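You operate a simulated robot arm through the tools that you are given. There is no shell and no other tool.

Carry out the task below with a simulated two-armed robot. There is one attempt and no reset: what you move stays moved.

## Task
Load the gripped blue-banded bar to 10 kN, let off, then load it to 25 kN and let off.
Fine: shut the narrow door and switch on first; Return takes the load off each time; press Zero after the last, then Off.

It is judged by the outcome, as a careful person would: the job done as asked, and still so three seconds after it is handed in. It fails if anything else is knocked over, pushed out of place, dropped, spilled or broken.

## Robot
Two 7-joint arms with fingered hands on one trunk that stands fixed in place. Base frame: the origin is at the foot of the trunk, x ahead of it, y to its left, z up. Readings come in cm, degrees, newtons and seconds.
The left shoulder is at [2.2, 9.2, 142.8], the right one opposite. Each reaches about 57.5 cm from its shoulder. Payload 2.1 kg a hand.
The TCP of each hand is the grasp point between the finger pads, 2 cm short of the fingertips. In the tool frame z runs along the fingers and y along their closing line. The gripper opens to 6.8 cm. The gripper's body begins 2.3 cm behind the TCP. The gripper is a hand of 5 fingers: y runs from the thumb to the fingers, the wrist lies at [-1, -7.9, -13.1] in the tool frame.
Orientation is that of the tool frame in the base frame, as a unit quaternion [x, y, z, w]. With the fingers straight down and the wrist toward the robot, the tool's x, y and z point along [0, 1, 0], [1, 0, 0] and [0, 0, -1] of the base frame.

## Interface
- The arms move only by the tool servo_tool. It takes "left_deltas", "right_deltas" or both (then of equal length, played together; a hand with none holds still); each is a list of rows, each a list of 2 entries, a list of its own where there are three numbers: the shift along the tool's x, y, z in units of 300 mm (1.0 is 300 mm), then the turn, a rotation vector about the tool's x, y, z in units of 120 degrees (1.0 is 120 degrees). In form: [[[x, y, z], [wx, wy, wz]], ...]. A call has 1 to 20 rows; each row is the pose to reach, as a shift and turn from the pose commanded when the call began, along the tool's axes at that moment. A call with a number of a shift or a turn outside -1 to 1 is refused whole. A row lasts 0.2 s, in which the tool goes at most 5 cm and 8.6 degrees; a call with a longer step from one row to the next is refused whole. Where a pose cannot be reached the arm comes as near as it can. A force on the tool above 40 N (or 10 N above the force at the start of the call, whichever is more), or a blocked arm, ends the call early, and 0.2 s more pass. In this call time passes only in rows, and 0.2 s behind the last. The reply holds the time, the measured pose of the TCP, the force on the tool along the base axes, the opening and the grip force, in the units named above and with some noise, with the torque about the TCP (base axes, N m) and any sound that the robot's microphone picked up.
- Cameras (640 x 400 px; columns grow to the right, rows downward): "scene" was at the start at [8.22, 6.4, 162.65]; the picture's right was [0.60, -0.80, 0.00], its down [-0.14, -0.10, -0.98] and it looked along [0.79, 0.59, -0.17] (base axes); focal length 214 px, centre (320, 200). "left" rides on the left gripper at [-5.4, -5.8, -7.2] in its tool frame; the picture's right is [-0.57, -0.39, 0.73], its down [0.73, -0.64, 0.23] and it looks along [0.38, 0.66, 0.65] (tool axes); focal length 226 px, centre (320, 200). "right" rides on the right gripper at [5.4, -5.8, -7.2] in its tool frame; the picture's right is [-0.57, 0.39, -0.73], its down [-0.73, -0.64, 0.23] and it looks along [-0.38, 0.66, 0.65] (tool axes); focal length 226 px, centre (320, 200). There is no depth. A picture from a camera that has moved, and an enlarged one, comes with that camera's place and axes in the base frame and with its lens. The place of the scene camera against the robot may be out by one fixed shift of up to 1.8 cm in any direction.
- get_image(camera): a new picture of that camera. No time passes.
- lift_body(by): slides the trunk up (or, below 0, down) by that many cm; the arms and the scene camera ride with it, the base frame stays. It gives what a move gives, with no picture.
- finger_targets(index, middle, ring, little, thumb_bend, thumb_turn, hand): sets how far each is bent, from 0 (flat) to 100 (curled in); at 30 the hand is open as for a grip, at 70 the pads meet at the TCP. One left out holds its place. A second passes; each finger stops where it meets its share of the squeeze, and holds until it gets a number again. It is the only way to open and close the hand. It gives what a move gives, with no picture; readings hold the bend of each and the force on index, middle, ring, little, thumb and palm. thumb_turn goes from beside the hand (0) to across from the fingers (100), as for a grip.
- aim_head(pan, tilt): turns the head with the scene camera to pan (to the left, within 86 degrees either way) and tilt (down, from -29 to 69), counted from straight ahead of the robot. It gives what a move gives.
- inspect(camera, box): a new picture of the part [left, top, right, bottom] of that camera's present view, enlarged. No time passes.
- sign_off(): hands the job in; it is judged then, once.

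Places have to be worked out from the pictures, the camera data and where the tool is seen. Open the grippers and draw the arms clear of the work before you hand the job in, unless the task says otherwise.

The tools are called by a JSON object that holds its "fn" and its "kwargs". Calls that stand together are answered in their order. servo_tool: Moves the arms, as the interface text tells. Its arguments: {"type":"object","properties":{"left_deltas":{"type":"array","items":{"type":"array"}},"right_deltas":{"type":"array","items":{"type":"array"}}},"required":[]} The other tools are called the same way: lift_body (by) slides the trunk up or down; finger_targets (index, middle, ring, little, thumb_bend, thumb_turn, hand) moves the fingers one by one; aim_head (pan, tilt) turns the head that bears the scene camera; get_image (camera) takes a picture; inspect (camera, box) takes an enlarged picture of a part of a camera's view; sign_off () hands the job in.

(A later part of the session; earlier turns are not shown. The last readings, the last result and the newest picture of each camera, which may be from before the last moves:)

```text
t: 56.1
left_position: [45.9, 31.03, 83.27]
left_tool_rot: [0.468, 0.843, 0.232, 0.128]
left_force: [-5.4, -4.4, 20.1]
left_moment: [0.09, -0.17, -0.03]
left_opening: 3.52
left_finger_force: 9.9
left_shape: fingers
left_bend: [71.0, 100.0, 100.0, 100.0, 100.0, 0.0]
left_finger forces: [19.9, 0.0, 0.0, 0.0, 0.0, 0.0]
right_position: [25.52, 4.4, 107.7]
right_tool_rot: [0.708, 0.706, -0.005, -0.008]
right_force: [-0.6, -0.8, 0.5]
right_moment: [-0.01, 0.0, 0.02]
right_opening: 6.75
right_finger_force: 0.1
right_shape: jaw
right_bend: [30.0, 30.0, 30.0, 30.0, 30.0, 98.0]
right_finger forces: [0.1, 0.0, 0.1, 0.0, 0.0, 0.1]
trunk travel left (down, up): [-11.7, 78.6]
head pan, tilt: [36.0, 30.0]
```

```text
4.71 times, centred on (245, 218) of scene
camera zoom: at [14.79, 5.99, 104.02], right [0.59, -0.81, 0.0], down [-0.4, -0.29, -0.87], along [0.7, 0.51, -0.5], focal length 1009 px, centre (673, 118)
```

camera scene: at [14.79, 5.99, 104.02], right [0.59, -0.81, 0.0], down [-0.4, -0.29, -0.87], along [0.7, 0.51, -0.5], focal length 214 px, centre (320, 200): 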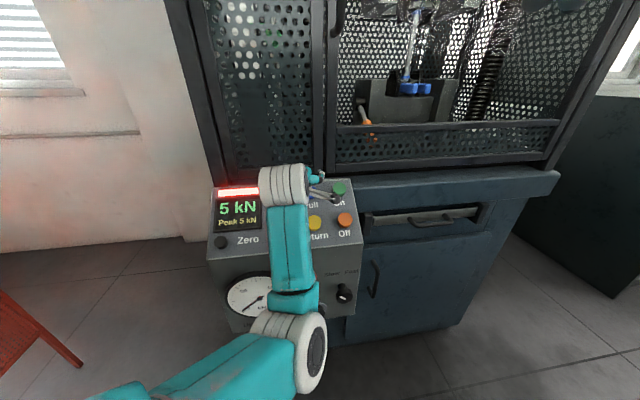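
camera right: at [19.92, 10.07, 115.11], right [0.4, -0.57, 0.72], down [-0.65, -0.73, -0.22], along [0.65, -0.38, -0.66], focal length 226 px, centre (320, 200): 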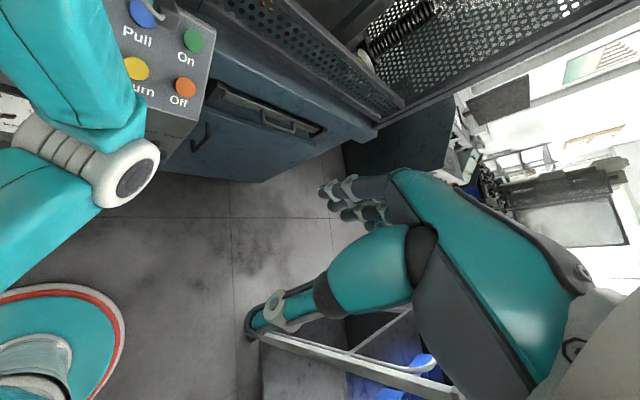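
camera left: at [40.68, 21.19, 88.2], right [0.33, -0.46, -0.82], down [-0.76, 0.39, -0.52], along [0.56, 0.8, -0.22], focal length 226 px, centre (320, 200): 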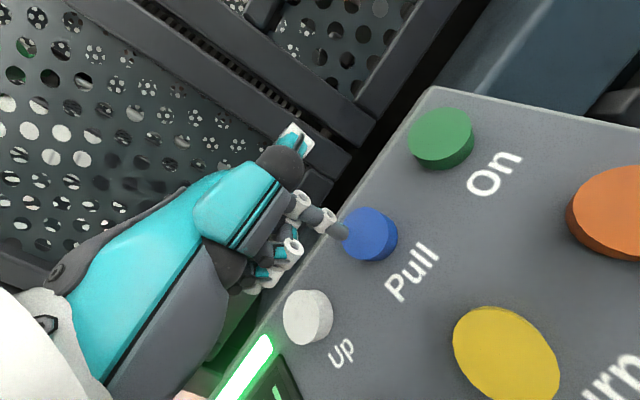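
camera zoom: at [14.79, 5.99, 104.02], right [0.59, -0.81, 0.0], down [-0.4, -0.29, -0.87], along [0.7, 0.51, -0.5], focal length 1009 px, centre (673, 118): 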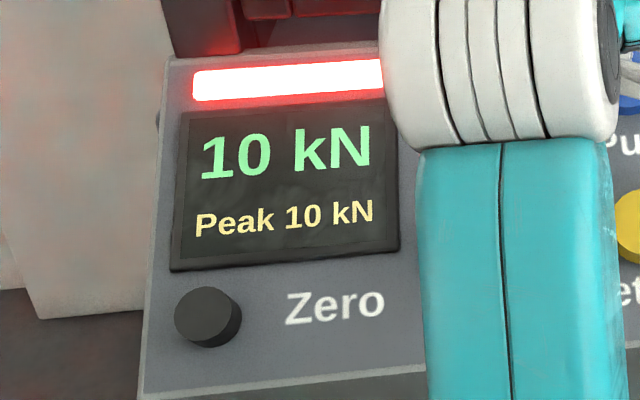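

It reads exactly 10 kN. I release Pull now.

{"fn": "servo_tool", "kwargs": {"left_deltas": [[[0, 0, -0.04], [0, 0, 0]]]}}

{"fn": "inspect", "kwargs": {"camera": "scene", "box": [200, 175, 290, 260]}}

{"fn": "get_image", "kwargs": {"camera": "left"}}

```text
t: 56.5
left_position: [45.5, 30.82, 83.87]
left_tool_rot: [0.468, 0.844, 0.229, 0.125]
left_force: [0.1, -0.1, 0.3]
left_moment: [0.01, 0.02, 0.01]
left_opening: 3.5
left_finger_force: 0.0
left_shape: fingers
left_bend: [70.0, 100.0, 100.0, 100.0, 100.0, 0.0]
left_finger forces: [0.1, 0.0, 0.1, 0.0, 0.0, 0.1]
right_position: [25.71, 4.68, 107.66]
right_tool_rot: [0.708, 0.706, -0.005, -0.008]
right_force: [0.0, -0.1, -0.2]
right_moment: [-0.03, -0.02, 0.04]
right_opening: 6.77
right_finger_force: 0.1
right_shape: jaw
right_bend: [30.0, 30.0, 30.0, 30.0, 30.0, 98.0]
right_finger forces: [0.0, 0.1, 0.0, 0.0, 0.0, 0.0]
trunk travel left (down, up): [-11.7, 78.6]
head pan, tilt: [36.0, 30.0]
```

```text
4.71 times, centred on (245, 218) of scene
camera zoom: at [14.98, 6.15, 103.93], right [0.59, -0.81, 0.0], down [-0.4, -0.29, -0.87], along [0.7, 0.51, -0.5], focal length 1009 px, centre (673, 118)
```

zoom: 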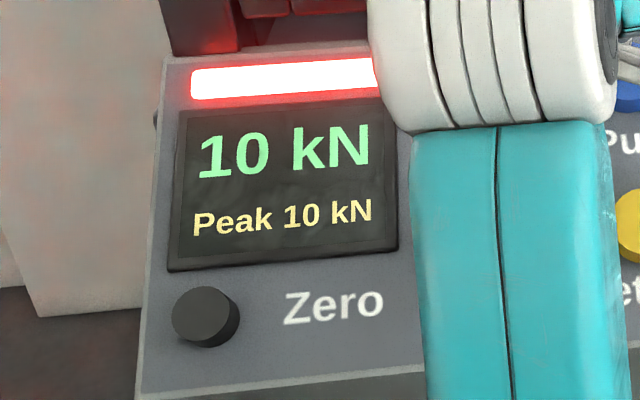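

```text
taken
camera left: at [41.04, 21.54, 87.31], right [0.33, -0.46, -0.83], down [-0.76, 0.39, -0.52], along [0.56, 0.8, -0.22], focal length 226 px, centre (320, 200)
```

left: 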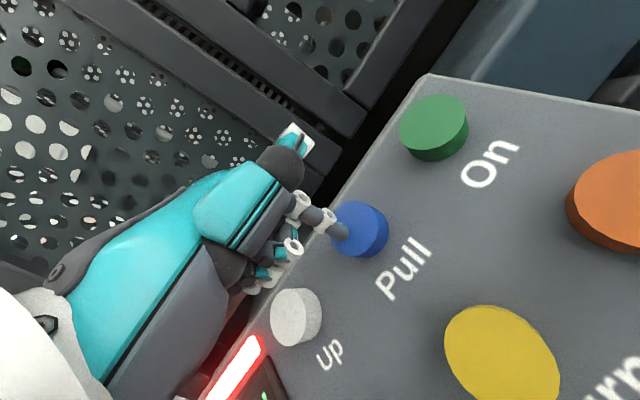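

10 kN holds after the release. Now Return: I lift off, shift down-slope toward the yellow button and check alignment from a hover.

{"fn": "servo_tool", "kwargs": {"left_deltas": [[[0, 0, -0.083], [0, 0, 0]], [[-0.022, -0.12, -0.083], [0, 0, 0]], [[-0.044, -0.238, -0.06], [0, 0, 0]]]}}

{"fn": "get_image", "kwargs": {"camera": "left"}}

{"fn": "get_image", "kwargs": {"camera": "scene"}}

```text
t: 57.3
left_position: [40.33, 25.96, 81.99]
left_tool_rot: [0.469, 0.843, 0.23, 0.127]
left_force: [-0.3, -0.8, -0.2]
left_moment: [-0.01, -0.01, -0.02]
left_opening: 3.52
left_finger_force: 0.1
left_shape: fingers
left_bend: [70.0, 100.0, 100.0, 100.0, 100.0, 0.0]
left_finger forces: [0.1, 0.0, 0.1, 0.0, 0.1, 0.0]
right_position: [25.64, 4.55, 107.71]
right_tool_rot: [0.707, 0.707, -0.005, -0.006]
right_force: [0.3, 1.0, -0.3]
right_moment: [0.01, -0.02, -0.02]
right_opening: 6.77
right_finger_force: 0.0
right_shape: jaw
right_bend: [30.0, 30.0, 30.0, 30.0, 30.0, 98.0]
right_finger forces: [0.0, 0.1, 0.1, 0.0, 0.1, 0.0]
trunk travel left (down, up): [-11.7, 78.6]
head pan, tilt: [36.0, 30.0]
```

```text
taken
camera left: at [35.64, 16.65, 85.27], right [0.33, -0.46, -0.82], down [-0.76, 0.39, -0.52], along [0.56, 0.8, -0.22], focal length 226 px, centre (320, 200)
```

left: 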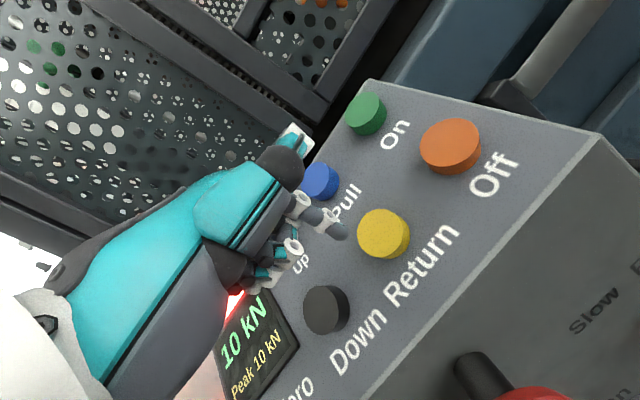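

```text
taken
camera scene: at [14.98, 6.15, 103.96], right [0.59, -0.81, 0.0], down [-0.4, -0.29, -0.87], along [0.7, 0.51, -0.5], focal length 214 px, centre (320, 200)
```

scene: 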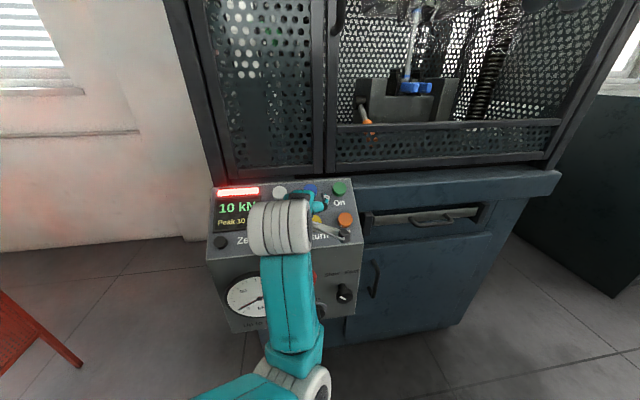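

The tip lines up with Return and the left camera sees the display too. I press Return.

{"fn": "servo_tool", "kwargs": {"left_deltas": [[[0, 0, 0.05], [0, 0, 0]], [[0, 0, 0.09], [0, 0, 0]], [[0, 0, 0.114], [0, 0, 0]]]}}

{"fn": "get_image", "kwargs": {"camera": "left"}}

{"fn": "inspect", "kwargs": {"camera": "scene", "box": [200, 175, 290, 260]}}

```text
t: 58.1
left_position: [41.68, 26.84, 79.07]
left_tool_rot: [0.468, 0.844, 0.23, 0.126]
left_force: [-0.7, -0.5, 3.4]
left_moment: [0.01, -0.04, 0.0]
left_opening: 3.55
left_finger_force: 1.4
left_shape: fingers
left_bend: [70.0, 100.0, 100.0, 100.0, 100.0, 0.0]
left_finger forces: [2.8, 0.1, 0.0, 0.0, 0.0, 0.1]
right_position: [25.7, 4.62, 107.72]
right_tool_rot: [0.708, 0.706, -0.005, -0.007]
right_force: [0.2, -0.1, -0.3]
right_moment: [0.01, 0.02, 0.03]
right_opening: 6.75
right_finger_force: 0.1
right_shape: jaw
right_bend: [30.0, 30.0, 30.0, 30.0, 30.0, 98.0]
right_finger forces: [0.0, 0.1, 0.0, 0.0, 0.1, 0.0]
trunk travel left (down, up): [-11.7, 78.6]
head pan, tilt: [36.0, 30.0]
heard: click
```

```text
taken
camera left: at [37.17, 17.58, 82.39], right [0.33, -0.46, -0.82], down [-0.76, 0.39, -0.52], along [0.56, 0.8, -0.22], focal length 226 px, centre (320, 200)
```

left: 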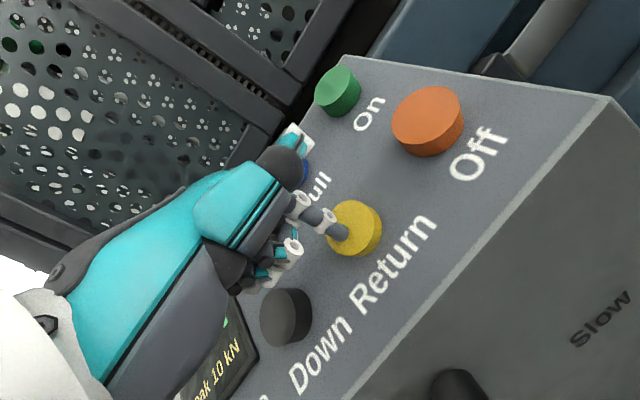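

```text
4.71 times, centred on (245, 218) of scene
camera zoom: at [14.94, 6.13, 103.97], right [0.59, -0.81, 0.0], down [-0.4, -0.29, -0.87], along [0.7, 0.51, -0.5], focal length 1009 px, centre (673, 118)
```

zoom: 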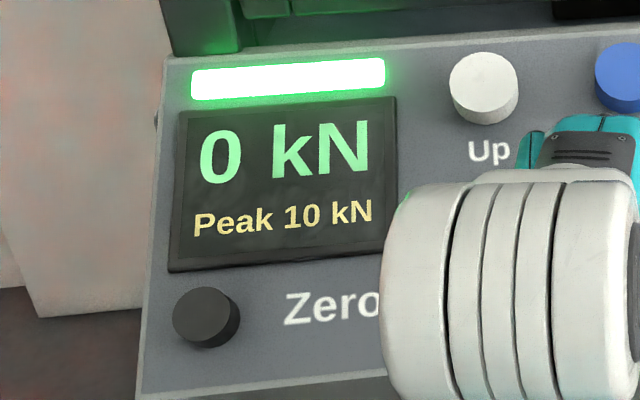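

Return brought it to 0 kN (Peak 10 kN) and the lamp is green again. I lift off and go back to hover over Pull.

{"fn": "servo_tool", "kwargs": {"left_deltas": [[[0, 0, -0.08], [0, 0, 0]], [[0.02, 0.12, -0.11], [0, 0, 0]], [[0.042, 0.238, -0.1], [0, 0, 0]], [[0.042, 0.238, -0.07], [0, 0, 0]]]}}

{"fn": "get_image", "kwargs": {"camera": "left"}}

{"fn": "inspect", "kwargs": {"camera": "scene", "box": [200, 175, 290, 260]}}

```text
t: 59.1
left_position: [45.32, 30.62, 84.38]
left_tool_rot: [0.469, 0.844, 0.229, 0.127]
left_force: [0.1, 0.7, 0.3]
left_moment: [0.02, 0.02, -0.02]
left_opening: 3.48
left_finger_force: 0.0
left_shape: fingers
left_bend: [70.0, 100.0, 100.0, 100.0, 100.0, 0.0]
left_finger forces: [0.1, 0.0, 0.1, 0.1, 0.0, 0.0]
right_position: [25.71, 4.69, 107.62]
right_tool_rot: [0.708, 0.706, -0.006, -0.007]
right_force: [-0.3, 0.1, -0.8]
right_moment: [0.01, -0.01, -0.02]
right_opening: 6.75
right_finger_force: 0.2
right_shape: jaw
right_bend: [30.0, 30.0, 30.0, 30.0, 30.0, 98.0]
right_finger forces: [0.0, 0.1, 0.0, 0.0, 0.1, 0.0]
trunk travel left (down, up): [-11.7, 78.6]
head pan, tilt: [36.0, 30.0]
```

```text
taken
camera left: at [40.77, 21.5, 87.83], right [0.33, -0.46, -0.82], down [-0.76, 0.39, -0.52], along [0.56, 0.8, -0.22], focal length 226 px, centre (320, 200)
```

left: 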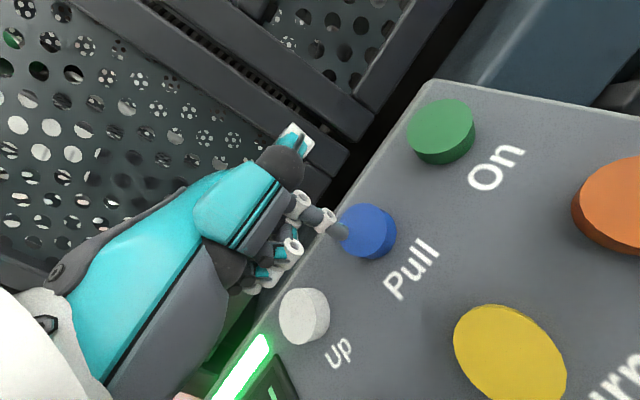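

```text
4.71 times, centred on (245, 218) of scene
camera zoom: at [14.97, 6.14, 103.96], right [0.59, -0.81, 0.0], down [-0.4, -0.29, -0.87], along [0.7, 0.51, -0.5], focal length 1009 px, centre (673, 118)
```

zoom: 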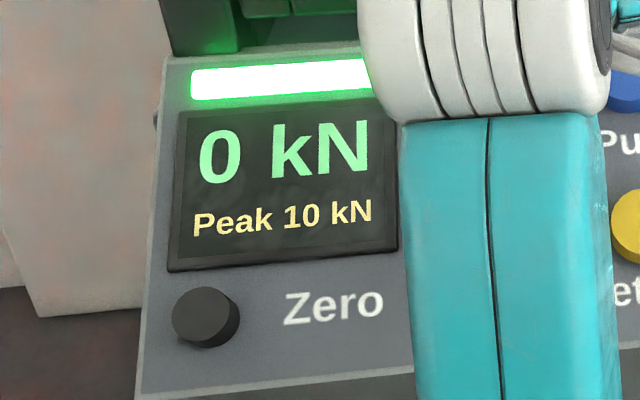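

I start the second load: press Pull and read in short steps.

{"fn": "servo_tool", "kwargs": {"left_deltas": [[[0, 0, 0.04], [0, 0, 0]], [[0, 0, 0.05], [0, 0, 0]]]}}

{"fn": "inspect", "kwargs": {"camera": "scene", "box": [200, 175, 290, 260]}}

```text
t: 59.7
left_position: [45.84, 31.12, 83.33]
left_tool_rot: [0.468, 0.843, 0.232, 0.127]
left_force: [-2.6, -1.0, 8.5]
left_moment: [0.04, -0.07, -0.01]
left_opening: 3.54
left_finger_force: 4.1
left_shape: fingers
left_bend: [70.0, 100.0, 100.0, 100.0, 100.0, 0.0]
left_finger forces: [8.3, 0.0, 0.0, 0.0, 0.1, 0.0]
right_position: [25.6, 4.57, 107.58]
right_tool_rot: [0.708, 0.706, -0.005, -0.007]
right_force: [-0.9, -0.4, -0.1]
right_moment: [0.01, 0.0, 0.02]
right_opening: 6.76
right_finger_force: 0.2
right_shape: jaw
right_bend: [30.0, 30.0, 30.0, 30.0, 30.0, 98.0]
right_finger forces: [0.1, 0.0, 0.0, 0.0, 0.1, 0.0]
trunk travel left (down, up): [-11.7, 78.6]
head pan, tilt: [36.0, 30.0]
heard: click
```

```text
4.71 times, centred on (245, 218) of scene
camera zoom: at [14.9, 6.09, 103.99], right [0.59, -0.81, 0.0], down [-0.4, -0.29, -0.87], along [0.7, 0.51, -0.5], focal length 1009 px, centre (673, 118)
```

zoom: 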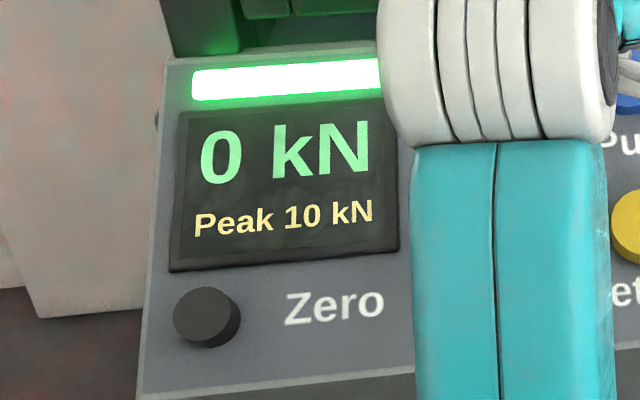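

Pull is pressed (8 N, click). I hold for one more short step and read.

{"fn": "servo_tool", "kwargs": {"left_deltas": [[[0, 0, 0], [0, 0, 0]]]}}

{"fn": "inspect", "kwargs": {"camera": "scene", "box": [200, 175, 290, 260]}}

```text
t: 60.1
left_position: [45.95, 31.07, 83.26]
left_tool_rot: [0.469, 0.843, 0.23, 0.127]
left_force: [-2.2, -2.3, 9.6]
left_moment: [0.05, -0.07, -0.04]
left_opening: 3.52
left_finger_force: 5.3
left_shape: fingers
left_bend: [70.0, 100.0, 100.0, 100.0, 100.0, 0.0]
left_finger forces: [10.1, 0.0, 0.0, 0.0, 0.0, 0.0]
right_position: [25.56, 4.58, 107.74]
right_tool_rot: [0.708, 0.707, -0.005, -0.008]
right_force: [0.6, -0.5, 0.5]
right_moment: [0.0, -0.01, -0.02]
right_opening: 6.76
right_finger_force: 0.0
right_shape: jaw
right_bend: [30.0, 30.0, 30.0, 30.0, 30.0, 98.0]
right_finger forces: [0.1, 0.0, 0.0, 0.1, 0.0, 0.1]
trunk travel left (down, up): [-11.7, 78.6]
head pan, tilt: [36.0, 30.0]
```

```text
4.71 times, centred on (245, 218) of scene
camera zoom: at [14.88, 6.08, 103.99], right [0.59, -0.81, 0.0], down [-0.4, -0.29, -0.87], along [0.7, 0.51, -0.5], focal length 1009 px, centre (673, 118)
```

zoom: 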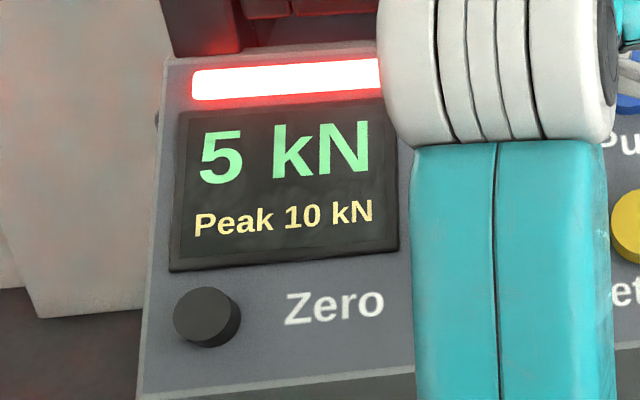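

5 kN with Pull still held. The target is well off, so I keep holding and read again after another short step.

{"fn": "servo_tool", "kwargs": {"left_deltas": [[[0, 0, 0], [0, 0, 0]]]}}

{"fn": "inspect", "kwargs": {"camera": "scene", "box": [200, 175, 290, 260]}}

```text
t: 60.5
left_position: [45.89, 31.02, 83.13]
left_tool_rot: [0.468, 0.844, 0.23, 0.127]
left_force: [-2.4, -3.0, 11.2]
left_moment: [0.03, -0.09, 0.03]
left_opening: 3.53
left_finger_force: 5.9
left_shape: fingers
left_bend: [70.0, 100.0, 100.0, 100.0, 100.0, 0.0]
left_finger forces: [10.9, 0.0, 0.1, 0.0, 0.0, 0.0]
right_position: [25.59, 4.63, 107.84]
right_tool_rot: [0.708, 0.707, -0.005, -0.007]
right_force: [-0.5, -0.3, -0.5]
right_moment: [-0.01, -0.03, 0.01]
right_opening: 6.78
right_finger_force: 0.2
right_shape: jaw
right_bend: [30.0, 30.0, 30.0, 30.0, 30.0, 98.0]
right_finger forces: [0.1, 0.0, 0.0, 0.0, 0.0, 0.0]
trunk travel left (down, up): [-11.7, 78.6]
head pan, tilt: [36.0, 30.0]
```

```text
4.71 times, centred on (245, 218) of scene
camera zoom: at [14.88, 6.07, 103.99], right [0.59, -0.81, 0.0], down [-0.4, -0.29, -0.87], along [0.7, 0.51, -0.5], focal length 1009 px, centre (673, 118)
```

zoom: 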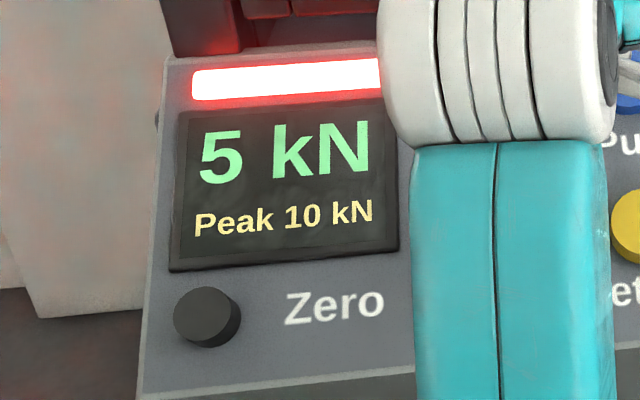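

Still 5 kN while held; I hold one more step to see whether it advances again.

{"fn": "servo_tool", "kwargs": {"left_deltas": [[[0, 0, 0], [0, 0, 0]]]}}

{"fn": "inspect", "kwargs": {"camera": "scene", "box": [200, 175, 290, 260]}}

```text
t: 60.9
left_position: [45.9, 31.09, 83.18]
left_tool_rot: [0.468, 0.843, 0.23, 0.128]
left_force: [-2.6, -1.5, 11.3]
left_moment: [0.02, -0.13, -0.04]
left_opening: 3.53
left_finger_force: 5.5
left_shape: fingers
left_bend: [70.0, 100.0, 100.0, 100.0, 100.0, 0.0]
left_finger forces: [11.3, 0.0, 0.1, 0.0, 0.0, 0.0]
right_position: [25.69, 4.62, 107.71]
right_tool_rot: [0.707, 0.707, -0.005, -0.007]
right_force: [0.4, -1.8, 0.1]
right_moment: [0.0, 0.0, 0.03]
right_opening: 6.75
right_finger_force: 0.3
right_shape: jaw
right_bend: [30.0, 30.0, 30.0, 30.0, 30.0, 98.0]
right_finger forces: [0.0, 0.1, 0.1, 0.1, 0.0, 0.0]
trunk travel left (down, up): [-11.7, 78.6]
head pan, tilt: [36.0, 30.0]
```

```text
4.71 times, centred on (245, 218) of scene
camera zoom: at [14.87, 6.07, 103.99], right [0.59, -0.81, 0.0], down [-0.4, -0.29, -0.87], along [0.7, 0.51, -0.5], focal length 1009 px, centre (673, 118)
```

zoom: 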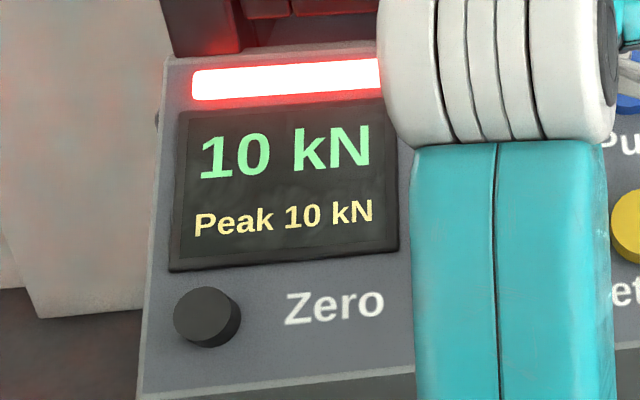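

10 kN while held, so each ~0.7 s of holding adds 5 kN. I keep holding and reading; I plan to release at 20 and make the last step with a separate press.

{"fn": "servo_tool", "kwargs": {"left_deltas": [[[0, 0, 0], [0, 0, 0]]]}}

{"fn": "inspect", "kwargs": {"camera": "scene", "box": [200, 175, 290, 260]}}

```text
t: 61.3
left_position: [45.9, 30.95, 83.24]
left_tool_rot: [0.468, 0.844, 0.23, 0.127]
left_force: [-2.4, -2.3, 12.8]
left_moment: [0.04, -0.08, 0.03]
left_opening: 3.54
left_finger_force: 5.8
left_shape: fingers
left_bend: [70.0, 100.0, 100.0, 100.0, 100.0, 0.0]
left_finger forces: [11.6, 0.0, 0.1, 0.0, 0.1, 0.1]
right_position: [25.49, 4.61, 107.69]
right_tool_rot: [0.707, 0.707, -0.005, -0.008]
right_force: [-0.5, -0.4, -0.2]
right_moment: [-0.01, -0.03, 0.02]
right_opening: 6.79
right_finger_force: 0.0
right_shape: jaw
right_bend: [30.0, 30.0, 30.0, 30.0, 30.0, 98.0]
right_finger forces: [0.0, 0.0, 0.1, 0.1, 0.0, 0.0]
trunk travel left (down, up): [-11.7, 78.6]
head pan, tilt: [36.0, 30.0]
```

```text
4.71 times, centred on (245, 218) of scene
camera zoom: at [14.87, 6.07, 103.99], right [0.59, -0.81, 0.0], down [-0.4, -0.29, -0.87], along [0.7, 0.51, -0.5], focal length 1009 px, centre (673, 118)
```

zoom: 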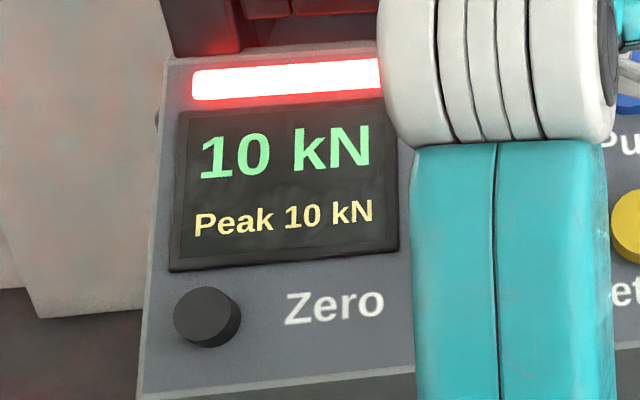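

Still 10 kN, as expected between steps. I hold one more step.

{"fn": "servo_tool", "kwargs": {"left_deltas": [[[0, 0, 0], [0, 0, 0]]]}}

{"fn": "inspect", "kwargs": {"camera": "scene", "box": [200, 175, 290, 260]}}

```text
t: 61.7
left_position: [45.83, 31.11, 83.17]
left_tool_rot: [0.468, 0.844, 0.23, 0.126]
left_force: [-2.3, -3.0, 11.6]
left_moment: [0.06, -0.1, 0.0]
left_opening: 3.52
left_finger_force: 6.2
left_shape: fingers
left_bend: [70.0, 100.0, 100.0, 100.0, 100.0, 0.0]
left_finger forces: [11.8, 0.1, 0.0, 0.1, 0.0, 0.1]
right_position: [25.61, 4.53, 107.73]
right_tool_rot: [0.707, 0.707, -0.006, -0.008]
right_force: [0.4, -0.6, 0.0]
right_moment: [-0.01, -0.02, -0.03]
right_opening: 6.77
right_finger_force: 0.1
right_shape: jaw
right_bend: [30.0, 30.0, 30.0, 30.0, 30.0, 98.0]
right_finger forces: [0.0, 0.1, 0.0, 0.1, 0.1, 0.1]
trunk travel left (down, up): [-11.7, 78.6]
head pan, tilt: [36.0, 30.0]
```

```text
4.71 times, centred on (245, 218) of scene
camera zoom: at [14.87, 6.07, 103.99], right [0.59, -0.81, 0.0], down [-0.4, -0.29, -0.87], along [0.7, 0.51, -0.5], focal length 1009 px, centre (673, 118)
```

zoom: 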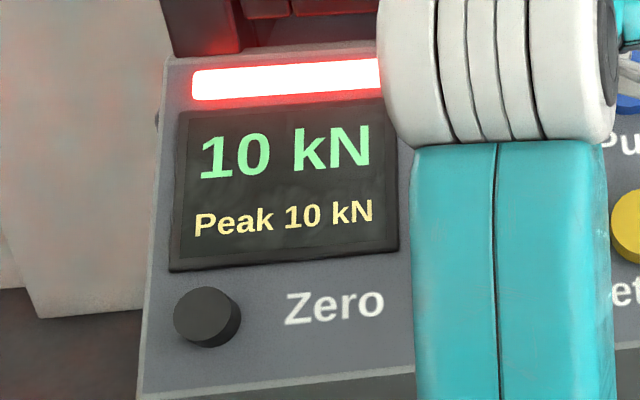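

Still 10 kN; the interval is nearer one second. I hold on.

{"fn": "servo_tool", "kwargs": {"left_deltas": [[[0, 0, 0], [0, 0, 0]]]}}

{"fn": "inspect", "kwargs": {"camera": "scene", "box": [200, 175, 290, 260]}}

```text
t: 62.1
left_position: [45.88, 30.95, 83.26]
left_tool_rot: [0.469, 0.843, 0.23, 0.128]
left_force: [-2.9, -2.5, 11.5]
left_moment: [0.05, -0.12, 0.0]
left_opening: 3.53
left_finger_force: 5.6
left_shape: fingers
left_bend: [70.0, 100.0, 100.0, 100.0, 100.0, 0.0]
left_finger forces: [12.0, 0.0, 0.0, 0.1, 0.0, 0.0]
right_position: [25.6, 4.55, 107.76]
right_tool_rot: [0.707, 0.707, -0.005, -0.007]
right_force: [-1.6, 0.6, -0.3]
right_moment: [0.02, 0.0, -0.01]
right_opening: 6.79
right_finger_force: 0.1
right_shape: jaw
right_bend: [30.0, 30.0, 30.0, 30.0, 30.0, 98.0]
right_finger forces: [0.0, 0.1, 0.0, 0.0, 0.0, 0.1]
trunk travel left (down, up): [-11.7, 78.6]
head pan, tilt: [36.0, 30.0]
```

```text
4.71 times, centred on (245, 218) of scene
camera zoom: at [14.87, 6.06, 103.99], right [0.59, -0.81, 0.0], down [-0.4, -0.29, -0.87], along [0.7, 0.51, -0.5], focal length 1009 px, centre (673, 118)
```

zoom: 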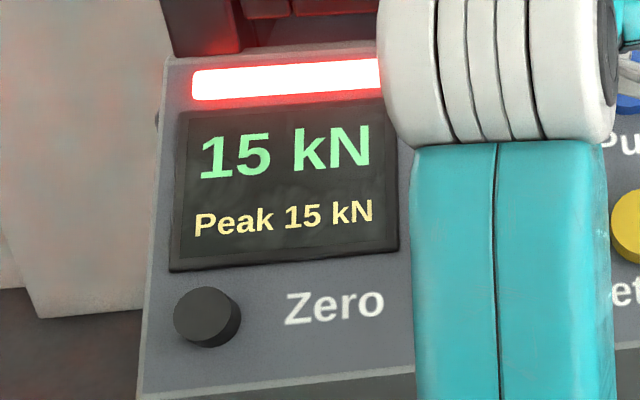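

15 kN at 62.1 s. Since the display moves in 5 kN steps, the true load may be continuous, so I check the analog dial for a finer reading (no time passes).

{"fn": "inspect", "kwargs": {"camera": "scene", "box": [215, 265, 285, 335]}}

{"fn": "get_image", "kwargs": {"camera": "scene"}}

{"fn": "get_image", "kwargs": {"camera": "left"}}

{"fn": "get_image", "kwargs": {"camera": "right"}}

```text
5.71 times, centred on (250, 300) of scene
camera zoom: at [14.87, 6.06, 103.99], right [0.59, -0.81, 0.0], down [-0.4, -0.29, -0.87], along [0.7, 0.51, -0.5], focal length 1226 px, centre (720, -371)
```

zoom: 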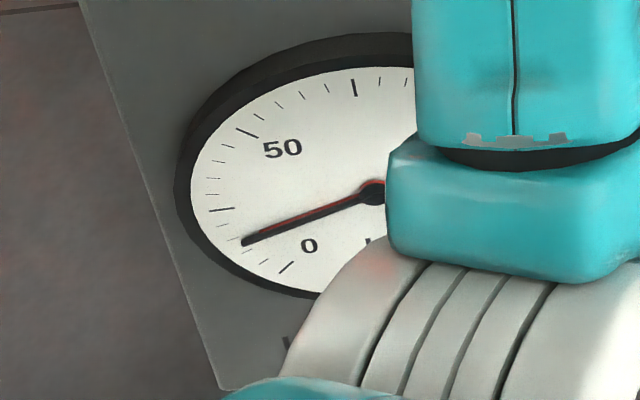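

```text
taken
camera scene: at [14.87, 6.06, 103.99], right [0.59, -0.81, 0.0], down [-0.4, -0.29, -0.87], along [0.7, 0.51, -0.5], focal length 214 px, centre (320, 200)
```

scene: 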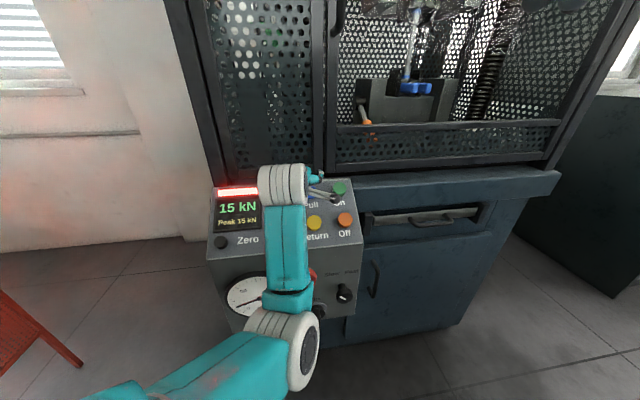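

```text
taken
camera left: at [41.33, 21.76, 86.59], right [0.33, -0.46, -0.82], down [-0.76, 0.39, -0.52], along [0.56, 0.8, -0.22], focal length 226 px, centre (320, 200)
```

left: 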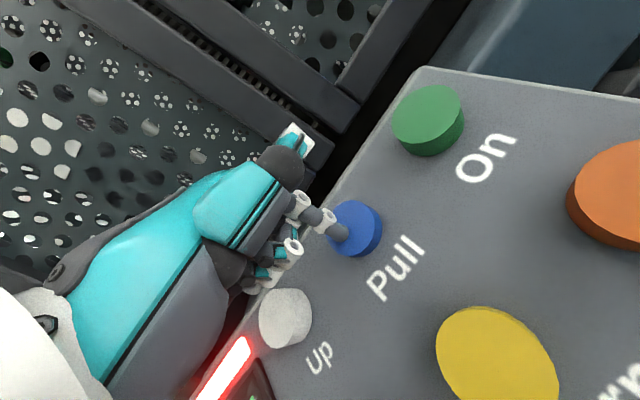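

```text
taken
camera right: at [19.8, 9.99, 115.14], right [0.4, -0.57, 0.72], down [-0.65, -0.73, -0.22], along [0.65, -0.38, -0.66], focal length 226 px, centre (320, 200)
```

right: 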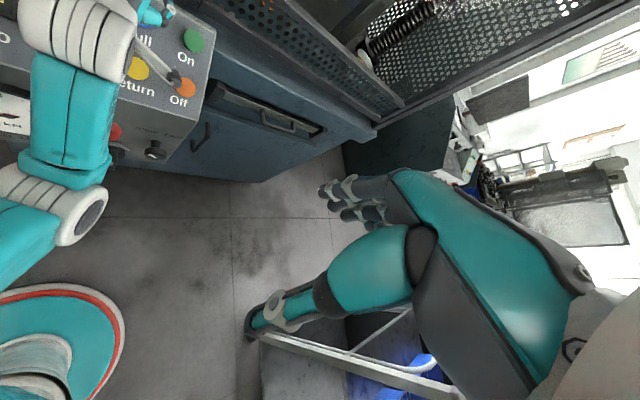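

The dial has 5 kN minor ticks and shows the needle. I enlarge it further to read the exact load.

{"fn": "inspect", "kwargs": {"camera": "scene", "box": [232, 284, 262, 316]}}

{"fn": "inspect", "kwargs": {"camera": "scene", "box": [234, 290, 250, 314]}}

```text
12.50 times, centred on (247, 300) of scene
camera zoom: at [14.87, 6.06, 103.99], right [0.59, -0.81, 0.0], down [-0.4, -0.29, -0.87], along [0.7, 0.51, -0.5], focal length 2681 px, centre (1232, -1050)
```

zoom: 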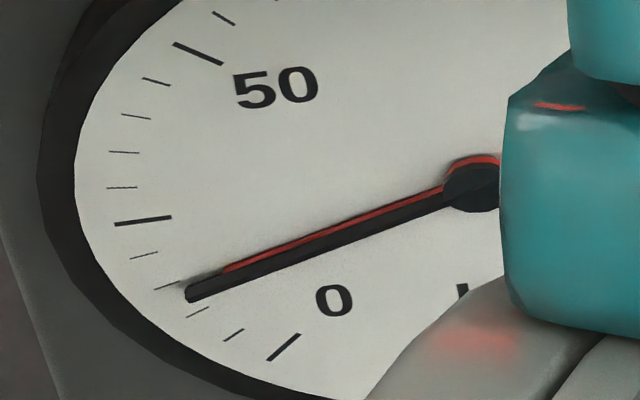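

```text
16.00 times, centred on (242, 302) of scene
camera zoom: at [14.87, 6.06, 103.99], right [0.59, -0.81, 0.0], down [-0.4, -0.29, -0.87], along [0.7, 0.51, -0.5], focal length 3432 px, centre (1568, -1432)
```

zoom: 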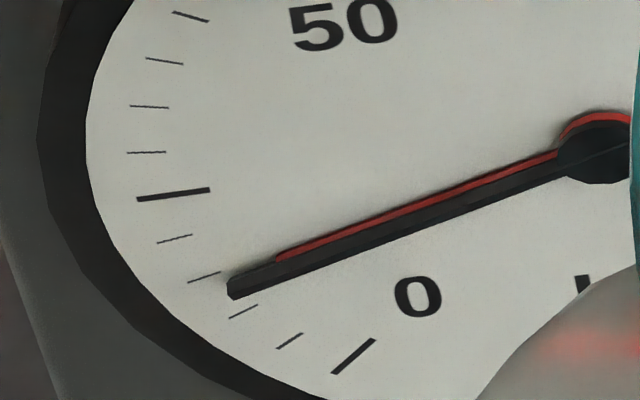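

The needle reads about 14 kN while the display shows 15, so the true load ramps continuously (about 5 kN/s) and the display rounds to 5. I keep holding and compare dial and display.

{"fn": "servo_tool", "kwargs": {"left_deltas": [[[0, 0, 0], [0, 0, 0]], [[0, 0, 0], [0, 0, 0]]]}}

{"fn": "inspect", "kwargs": {"camera": "scene", "box": [200, 175, 290, 260]}}

{"fn": "inspect", "kwargs": {"camera": "scene", "box": [234, 290, 250, 314]}}

```text
t: 62.7
left_position: [45.84, 31.0, 83.29]
left_tool_rot: [0.468, 0.844, 0.23, 0.127]
left_force: [-3.0, -2.6, 12.3]
left_moment: [0.04, -0.12, -0.01]
left_opening: 3.52
left_finger_force: 6.4
left_shape: fingers
left_bend: [70.0, 100.0, 100.0, 100.0, 100.0, 0.0]
left_finger forces: [12.0, 0.0, 0.0, 0.0, 0.1, 0.0]
right_position: [25.56, 4.49, 107.65]
right_tool_rot: [0.708, 0.706, -0.005, -0.008]
right_force: [0.0, 0.2, -1.1]
right_moment: [0.0, -0.03, 0.04]
right_opening: 6.77
right_finger_force: 0.1
right_shape: jaw
right_bend: [30.0, 30.0, 30.0, 30.0, 30.0, 98.0]
right_finger forces: [0.0, 0.0, 0.0, 0.0, 0.0, 0.0]
trunk travel left (down, up): [-11.7, 78.6]
head pan, tilt: [36.0, 30.0]
```

```text
4.71 times, centred on (245, 218) of scene
camera zoom: at [14.87, 6.06, 103.99], right [0.59, -0.81, 0.0], down [-0.4, -0.29, -0.87], along [0.7, 0.51, -0.5], focal length 1009 px, centre (673, 118)
```

zoom: 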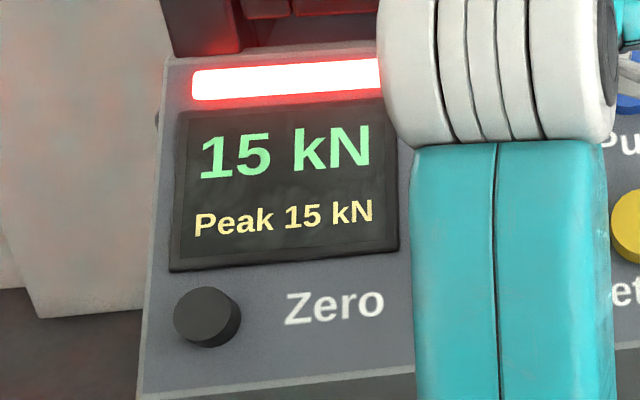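

```text
16.00 times, centred on (242, 302) of scene
camera zoom: at [14.87, 6.06, 103.99], right [0.59, -0.81, 0.0], down [-0.4, -0.29, -0.87], along [0.7, 0.51, -0.5], focal length 3432 px, centre (1568, -1432)
```

zoom: 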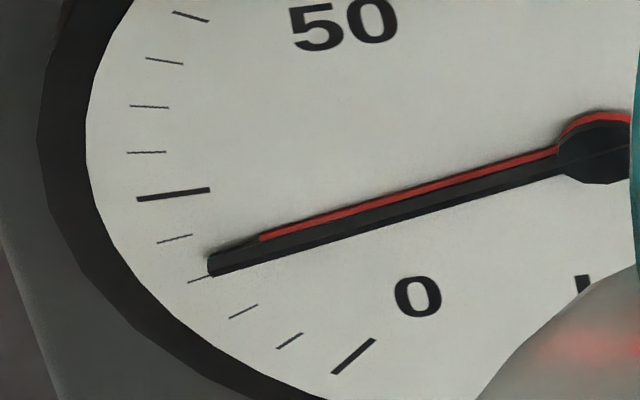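

The needle moves smoothly (about 17 kN now), so the load is continuous. I hold 1.2 s more and release in the same call, to stop just short of 25, then read the dial at rest.

{"fn": "servo_tool", "kwargs": {"left_deltas": [[[0, 0, 0], [0, 0, 0]], [[0, 0, 0], [0, 0, 0]], [[0, 0, 0], [0, 0, 0]], [[0, 0, 0], [0, 0, 0]], [[0, 0, 0], [0, 0, 0]], [[0, 0, 0], [0, 0, 0]], [[0, 0, -0.04], [0, 0, 0]]]}}

{"fn": "inspect", "kwargs": {"camera": "scene", "box": [200, 175, 290, 260]}}

{"fn": "inspect", "kwargs": {"camera": "scene", "box": [234, 290, 250, 314]}}

{"fn": "inspect", "kwargs": {"camera": "scene", "box": [220, 270, 290, 335]}}

```text
t: 64.3
left_position: [45.43, 30.81, 84.08]
left_tool_rot: [0.468, 0.844, 0.228, 0.125]
left_force: [0.0, -0.2, 0.1]
left_moment: [-0.03, -0.03, 0.02]
left_opening: 3.52
left_finger_force: 0.2
left_shape: fingers
left_bend: [70.0, 100.0, 100.0, 100.0, 100.0, 0.0]
left_finger forces: [0.0, 0.0, 0.1, 0.0, 0.0, 0.0]
right_position: [25.67, 4.73, 107.66]
right_tool_rot: [0.708, 0.706, -0.006, -0.006]
right_force: [0.2, 0.9, -0.3]
right_moment: [0.02, 0.02, -0.03]
right_opening: 6.77
right_finger_force: 0.0
right_shape: jaw
right_bend: [30.0, 30.0, 30.0, 30.0, 30.0, 98.0]
right_finger forces: [0.1, 0.0, 0.0, 0.0, 0.1, 0.1]
trunk travel left (down, up): [-11.7, 78.6]
head pan, tilt: [36.0, 30.0]
```

```text
4.71 times, centred on (245, 218) of scene
camera zoom: at [14.98, 6.14, 103.95], right [0.59, -0.81, 0.0], down [-0.4, -0.29, -0.87], along [0.7, 0.51, -0.5], focal length 1009 px, centre (673, 118)
```

zoom: 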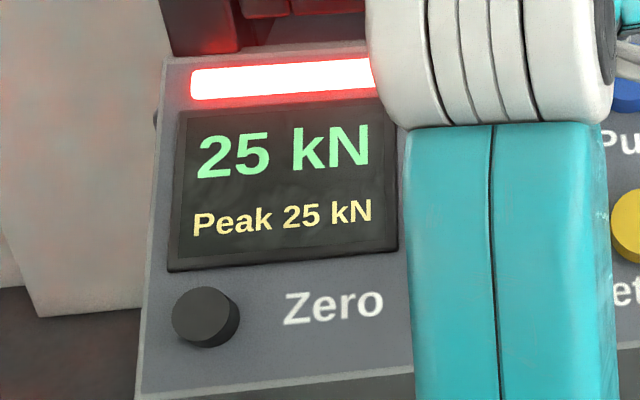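

```text
16.00 times, centred on (242, 302) of scene
camera zoom: at [14.98, 6.14, 103.95], right [0.59, -0.81, 0.0], down [-0.4, -0.29, -0.87], along [0.7, 0.51, -0.5], focal length 3432 px, centre (1568, -1432)
```

zoom: 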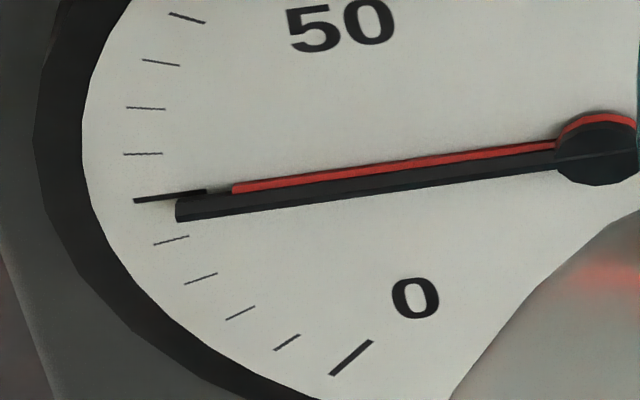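

```text
6.15 times, centred on (255, 302) of scene
camera zoom: at [14.98, 6.14, 103.95], right [0.59, -0.81, 0.0], down [-0.4, -0.29, -0.87], along [0.7, 0.51, -0.5], focal length 1320 px, centre (720, -431)
```

zoom: 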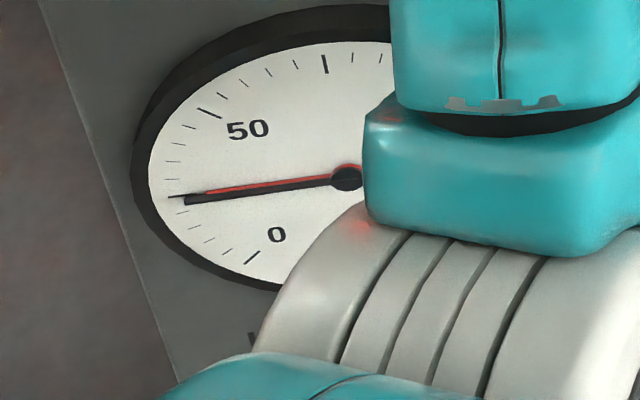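

Display and peak read 25 kN, and the needle at rest lies almost exactly on the 25 tick. I enlarge once more to be sure before unloading.

{"fn": "inspect", "kwargs": {"camera": "scene", "box": [228, 292, 264, 312]}}

{"fn": "inspect", "kwargs": {"camera": "scene", "box": [229, 296, 241, 308]}}

```text
16.00 times, centred on (246, 302) of scene
camera zoom: at [14.98, 6.14, 103.95], right [0.59, -0.81, 0.0], down [-0.4, -0.29, -0.87], along [0.7, 0.51, -0.5], focal length 3432 px, centre (1504, -1432)
```

zoom: 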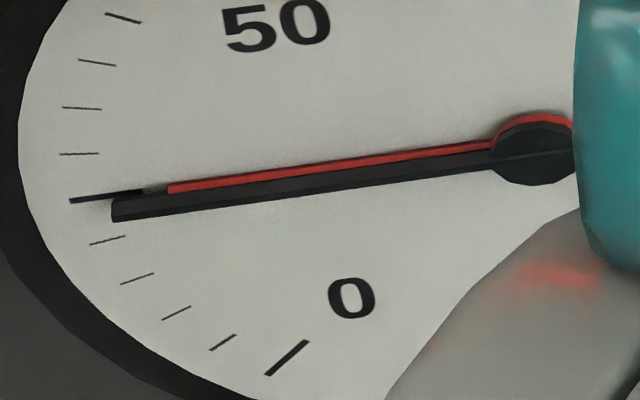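

```text
16.00 times, centred on (235, 302) of scene
camera zoom: at [14.98, 6.14, 103.95], right [0.59, -0.81, 0.0], down [-0.4, -0.29, -0.87], along [0.7, 0.51, -0.5], focal length 3432 px, centre (1680, -1432)
```

zoom: 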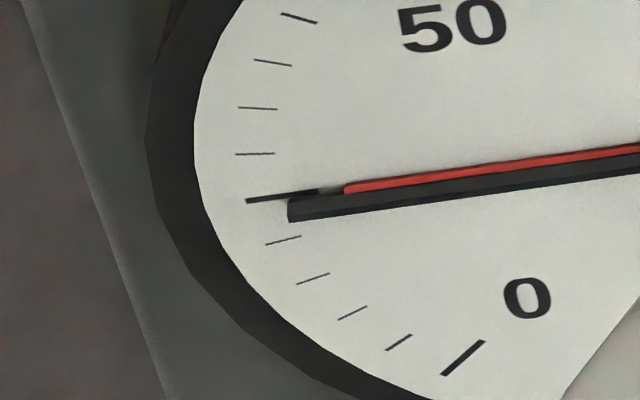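

The peak hand sits right on the 25 tick: 25 kN reached. Now Return again, by the same route as before.

{"fn": "servo_tool", "kwargs": {"left_deltas": [[[0, 0, -0.083], [0, 0, 0]], [[-0.022, -0.12, -0.083], [0, 0, 0]], [[-0.044, -0.238, -0.06], [0, 0, 0]]]}}

{"fn": "get_image", "kwargs": {"camera": "left"}}

```text
t: 65.1
left_position: [40.01, 25.81, 82.08]
left_tool_rot: [0.468, 0.844, 0.229, 0.126]
left_force: [-0.7, 0.2, 0.0]
left_moment: [-0.03, 0.0, 0.01]
left_opening: 3.51
left_finger_force: 0.1
left_shape: fingers
left_bend: [70.0, 100.0, 100.0, 100.0, 100.0, 0.0]
left_finger forces: [0.1, 0.0, 0.1, 0.0, 0.0, 0.0]
right_position: [25.73, 4.58, 107.53]
right_tool_rot: [0.708, 0.707, -0.005, -0.007]
right_force: [0.2, 0.7, 0.1]
right_moment: [0.01, -0.02, -0.03]
right_opening: 6.79
right_finger_force: 0.0
right_shape: jaw
right_bend: [30.0, 30.0, 30.0, 30.0, 30.0, 98.0]
right_finger forces: [0.0, 0.0, 0.1, 0.0, 0.0, 0.1]
trunk travel left (down, up): [-11.7, 78.6]
head pan, tilt: [36.0, 30.0]
```

```text
taken
camera left: at [35.54, 16.53, 85.53], right [0.33, -0.46, -0.82], down [-0.76, 0.39, -0.52], along [0.56, 0.8, -0.22], focal length 226 px, centre (320, 200)
```

left: 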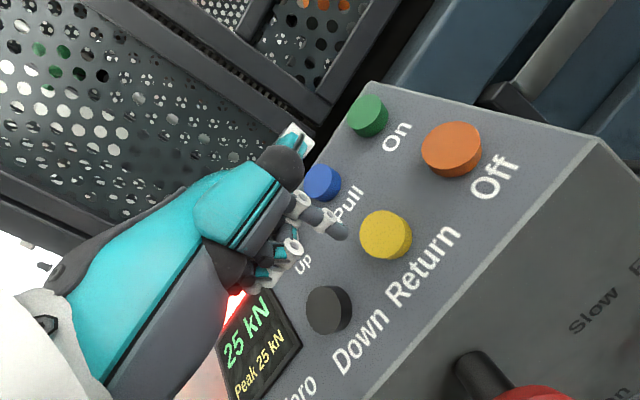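

Aligned with Return again (display 25 kN, Peak 25 kN). I press it.

{"fn": "servo_tool", "kwargs": {"left_deltas": [[[0, 0, 0.05], [0, 0, 0]], [[0, 0, 0.095], [0, 0, 0]], [[0, 0, 0.122], [0, 0, 0]]]}}

{"fn": "inspect", "kwargs": {"camera": "scene", "box": [200, 175, 290, 260]}}

{"fn": "get_image", "kwargs": {"camera": "left"}}

```text
t: 65.9
left_position: [41.74, 26.82, 78.96]
left_tool_rot: [0.468, 0.844, 0.229, 0.127]
left_force: [-0.7, -0.7, 2.4]
left_moment: [0.0, -0.03, 0.02]
left_opening: 3.49
left_finger_force: 1.8
left_shape: fingers
left_bend: [70.0, 100.0, 100.0, 100.0, 100.0, 0.0]
left_finger forces: [3.0, 0.0, 0.0, 0.0, 0.0, 0.0]
right_position: [25.68, 4.64, 107.73]
right_tool_rot: [0.708, 0.706, -0.005, -0.007]
right_force: [0.1, -0.1, 0.4]
right_moment: [-0.01, 0.03, -0.01]
right_opening: 6.74
right_finger_force: 0.0
right_shape: jaw
right_bend: [30.0, 30.0, 30.0, 30.0, 30.0, 98.0]
right_finger forces: [0.0, 0.0, 0.1, 0.0, 0.1, 0.0]
trunk travel left (down, up): [-11.7, 78.6]
head pan, tilt: [36.0, 30.0]
heard: click
```

```text
4.71 times, centred on (245, 218) of scene
camera zoom: at [14.94, 6.13, 103.97], right [0.59, -0.81, 0.0], down [-0.4, -0.29, -0.87], along [0.7, 0.51, -0.5], focal length 1009 px, centre (673, 118)
```

zoom: 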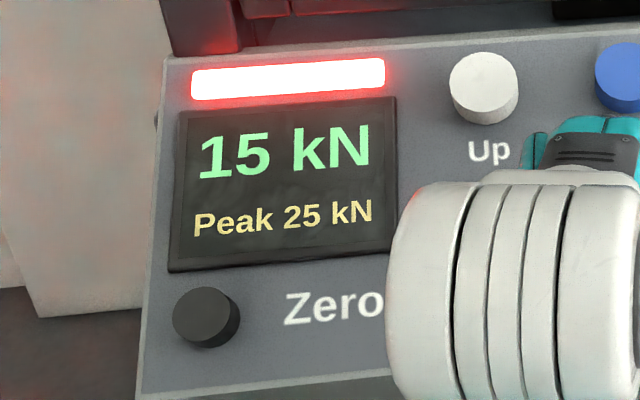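

```text
taken
camera left: at [37.24, 17.48, 82.34], right [0.33, -0.46, -0.82], down [-0.76, 0.39, -0.52], along [0.56, 0.8, -0.22], focal length 226 px, centre (320, 200)
```

left: 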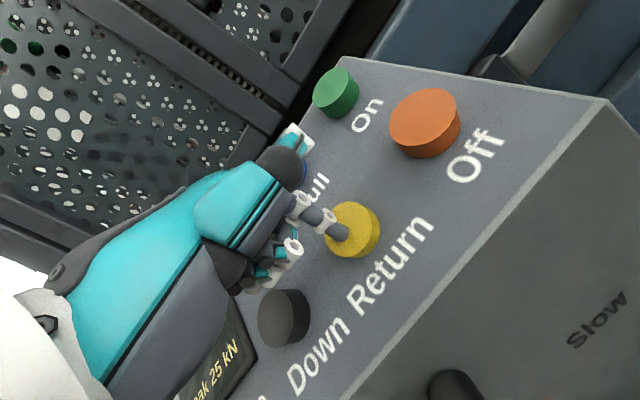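

The load drops while Return is held (15 kN now). I keep holding until it is fully off.

{"fn": "servo_tool", "kwargs": {"left_deltas": [[[0, 0, 0.005], [0, 0, 0]], [[0, 0, 0.005], [0, 0, 0]], [[0, 0, 0.005], [0, 0, 0]], [[0, 0, 0.005], [0, 0, 0]]]}}

{"fn": "inspect", "kwargs": {"camera": "scene", "box": [200, 175, 290, 260]}}

{"fn": "inspect", "kwargs": {"camera": "scene", "box": [220, 265, 290, 335]}}

```text
t: 66.9
left_position: [41.86, 26.8, 78.83]
left_tool_rot: [0.469, 0.843, 0.23, 0.127]
left_force: [-1.0, -2.0, 8.5]
left_moment: [0.0, -0.09, -0.01]
left_opening: 3.54
left_finger_force: 4.1
left_shape: fingers
left_bend: [70.0, 100.0, 100.0, 100.0, 100.0, 0.0]
left_finger forces: [8.1, 0.0, 0.1, 0.0, 0.0, 0.0]
right_position: [25.68, 4.6, 107.6]
right_tool_rot: [0.708, 0.706, -0.005, -0.007]
right_force: [0.0, 0.1, -0.6]
right_moment: [0.01, 0.0, -0.01]
right_opening: 6.79
right_finger_force: 0.0
right_shape: jaw
right_bend: [30.0, 30.0, 30.0, 30.0, 30.0, 98.0]
right_finger forces: [0.0, 0.0, 0.0, 0.1, 0.0, 0.1]
trunk travel left (down, up): [-11.7, 78.6]
head pan, tilt: [36.0, 30.0]
```

```text
4.71 times, centred on (245, 218) of scene
camera zoom: at [14.91, 6.09, 103.98], right [0.59, -0.81, 0.0], down [-0.4, -0.29, -0.87], along [0.7, 0.51, -0.5], focal length 1009 px, centre (673, 118)
```

zoom: 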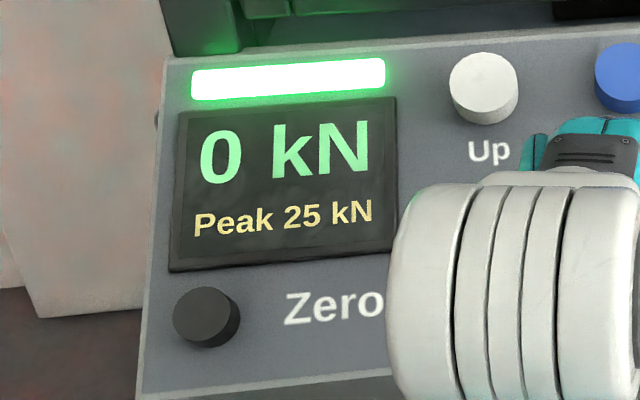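

```text
5.71 times, centred on (255, 300) of scene
camera zoom: at [14.91, 6.09, 103.98], right [0.59, -0.81, 0.0], down [-0.4, -0.29, -0.87], along [0.7, 0.51, -0.5], focal length 1226 px, centre (691, -371)
```

zoom: 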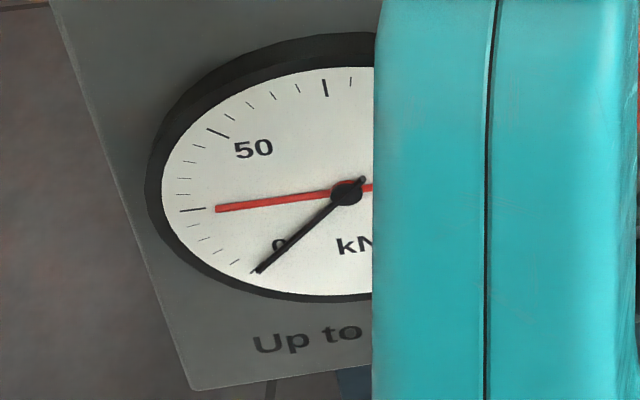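

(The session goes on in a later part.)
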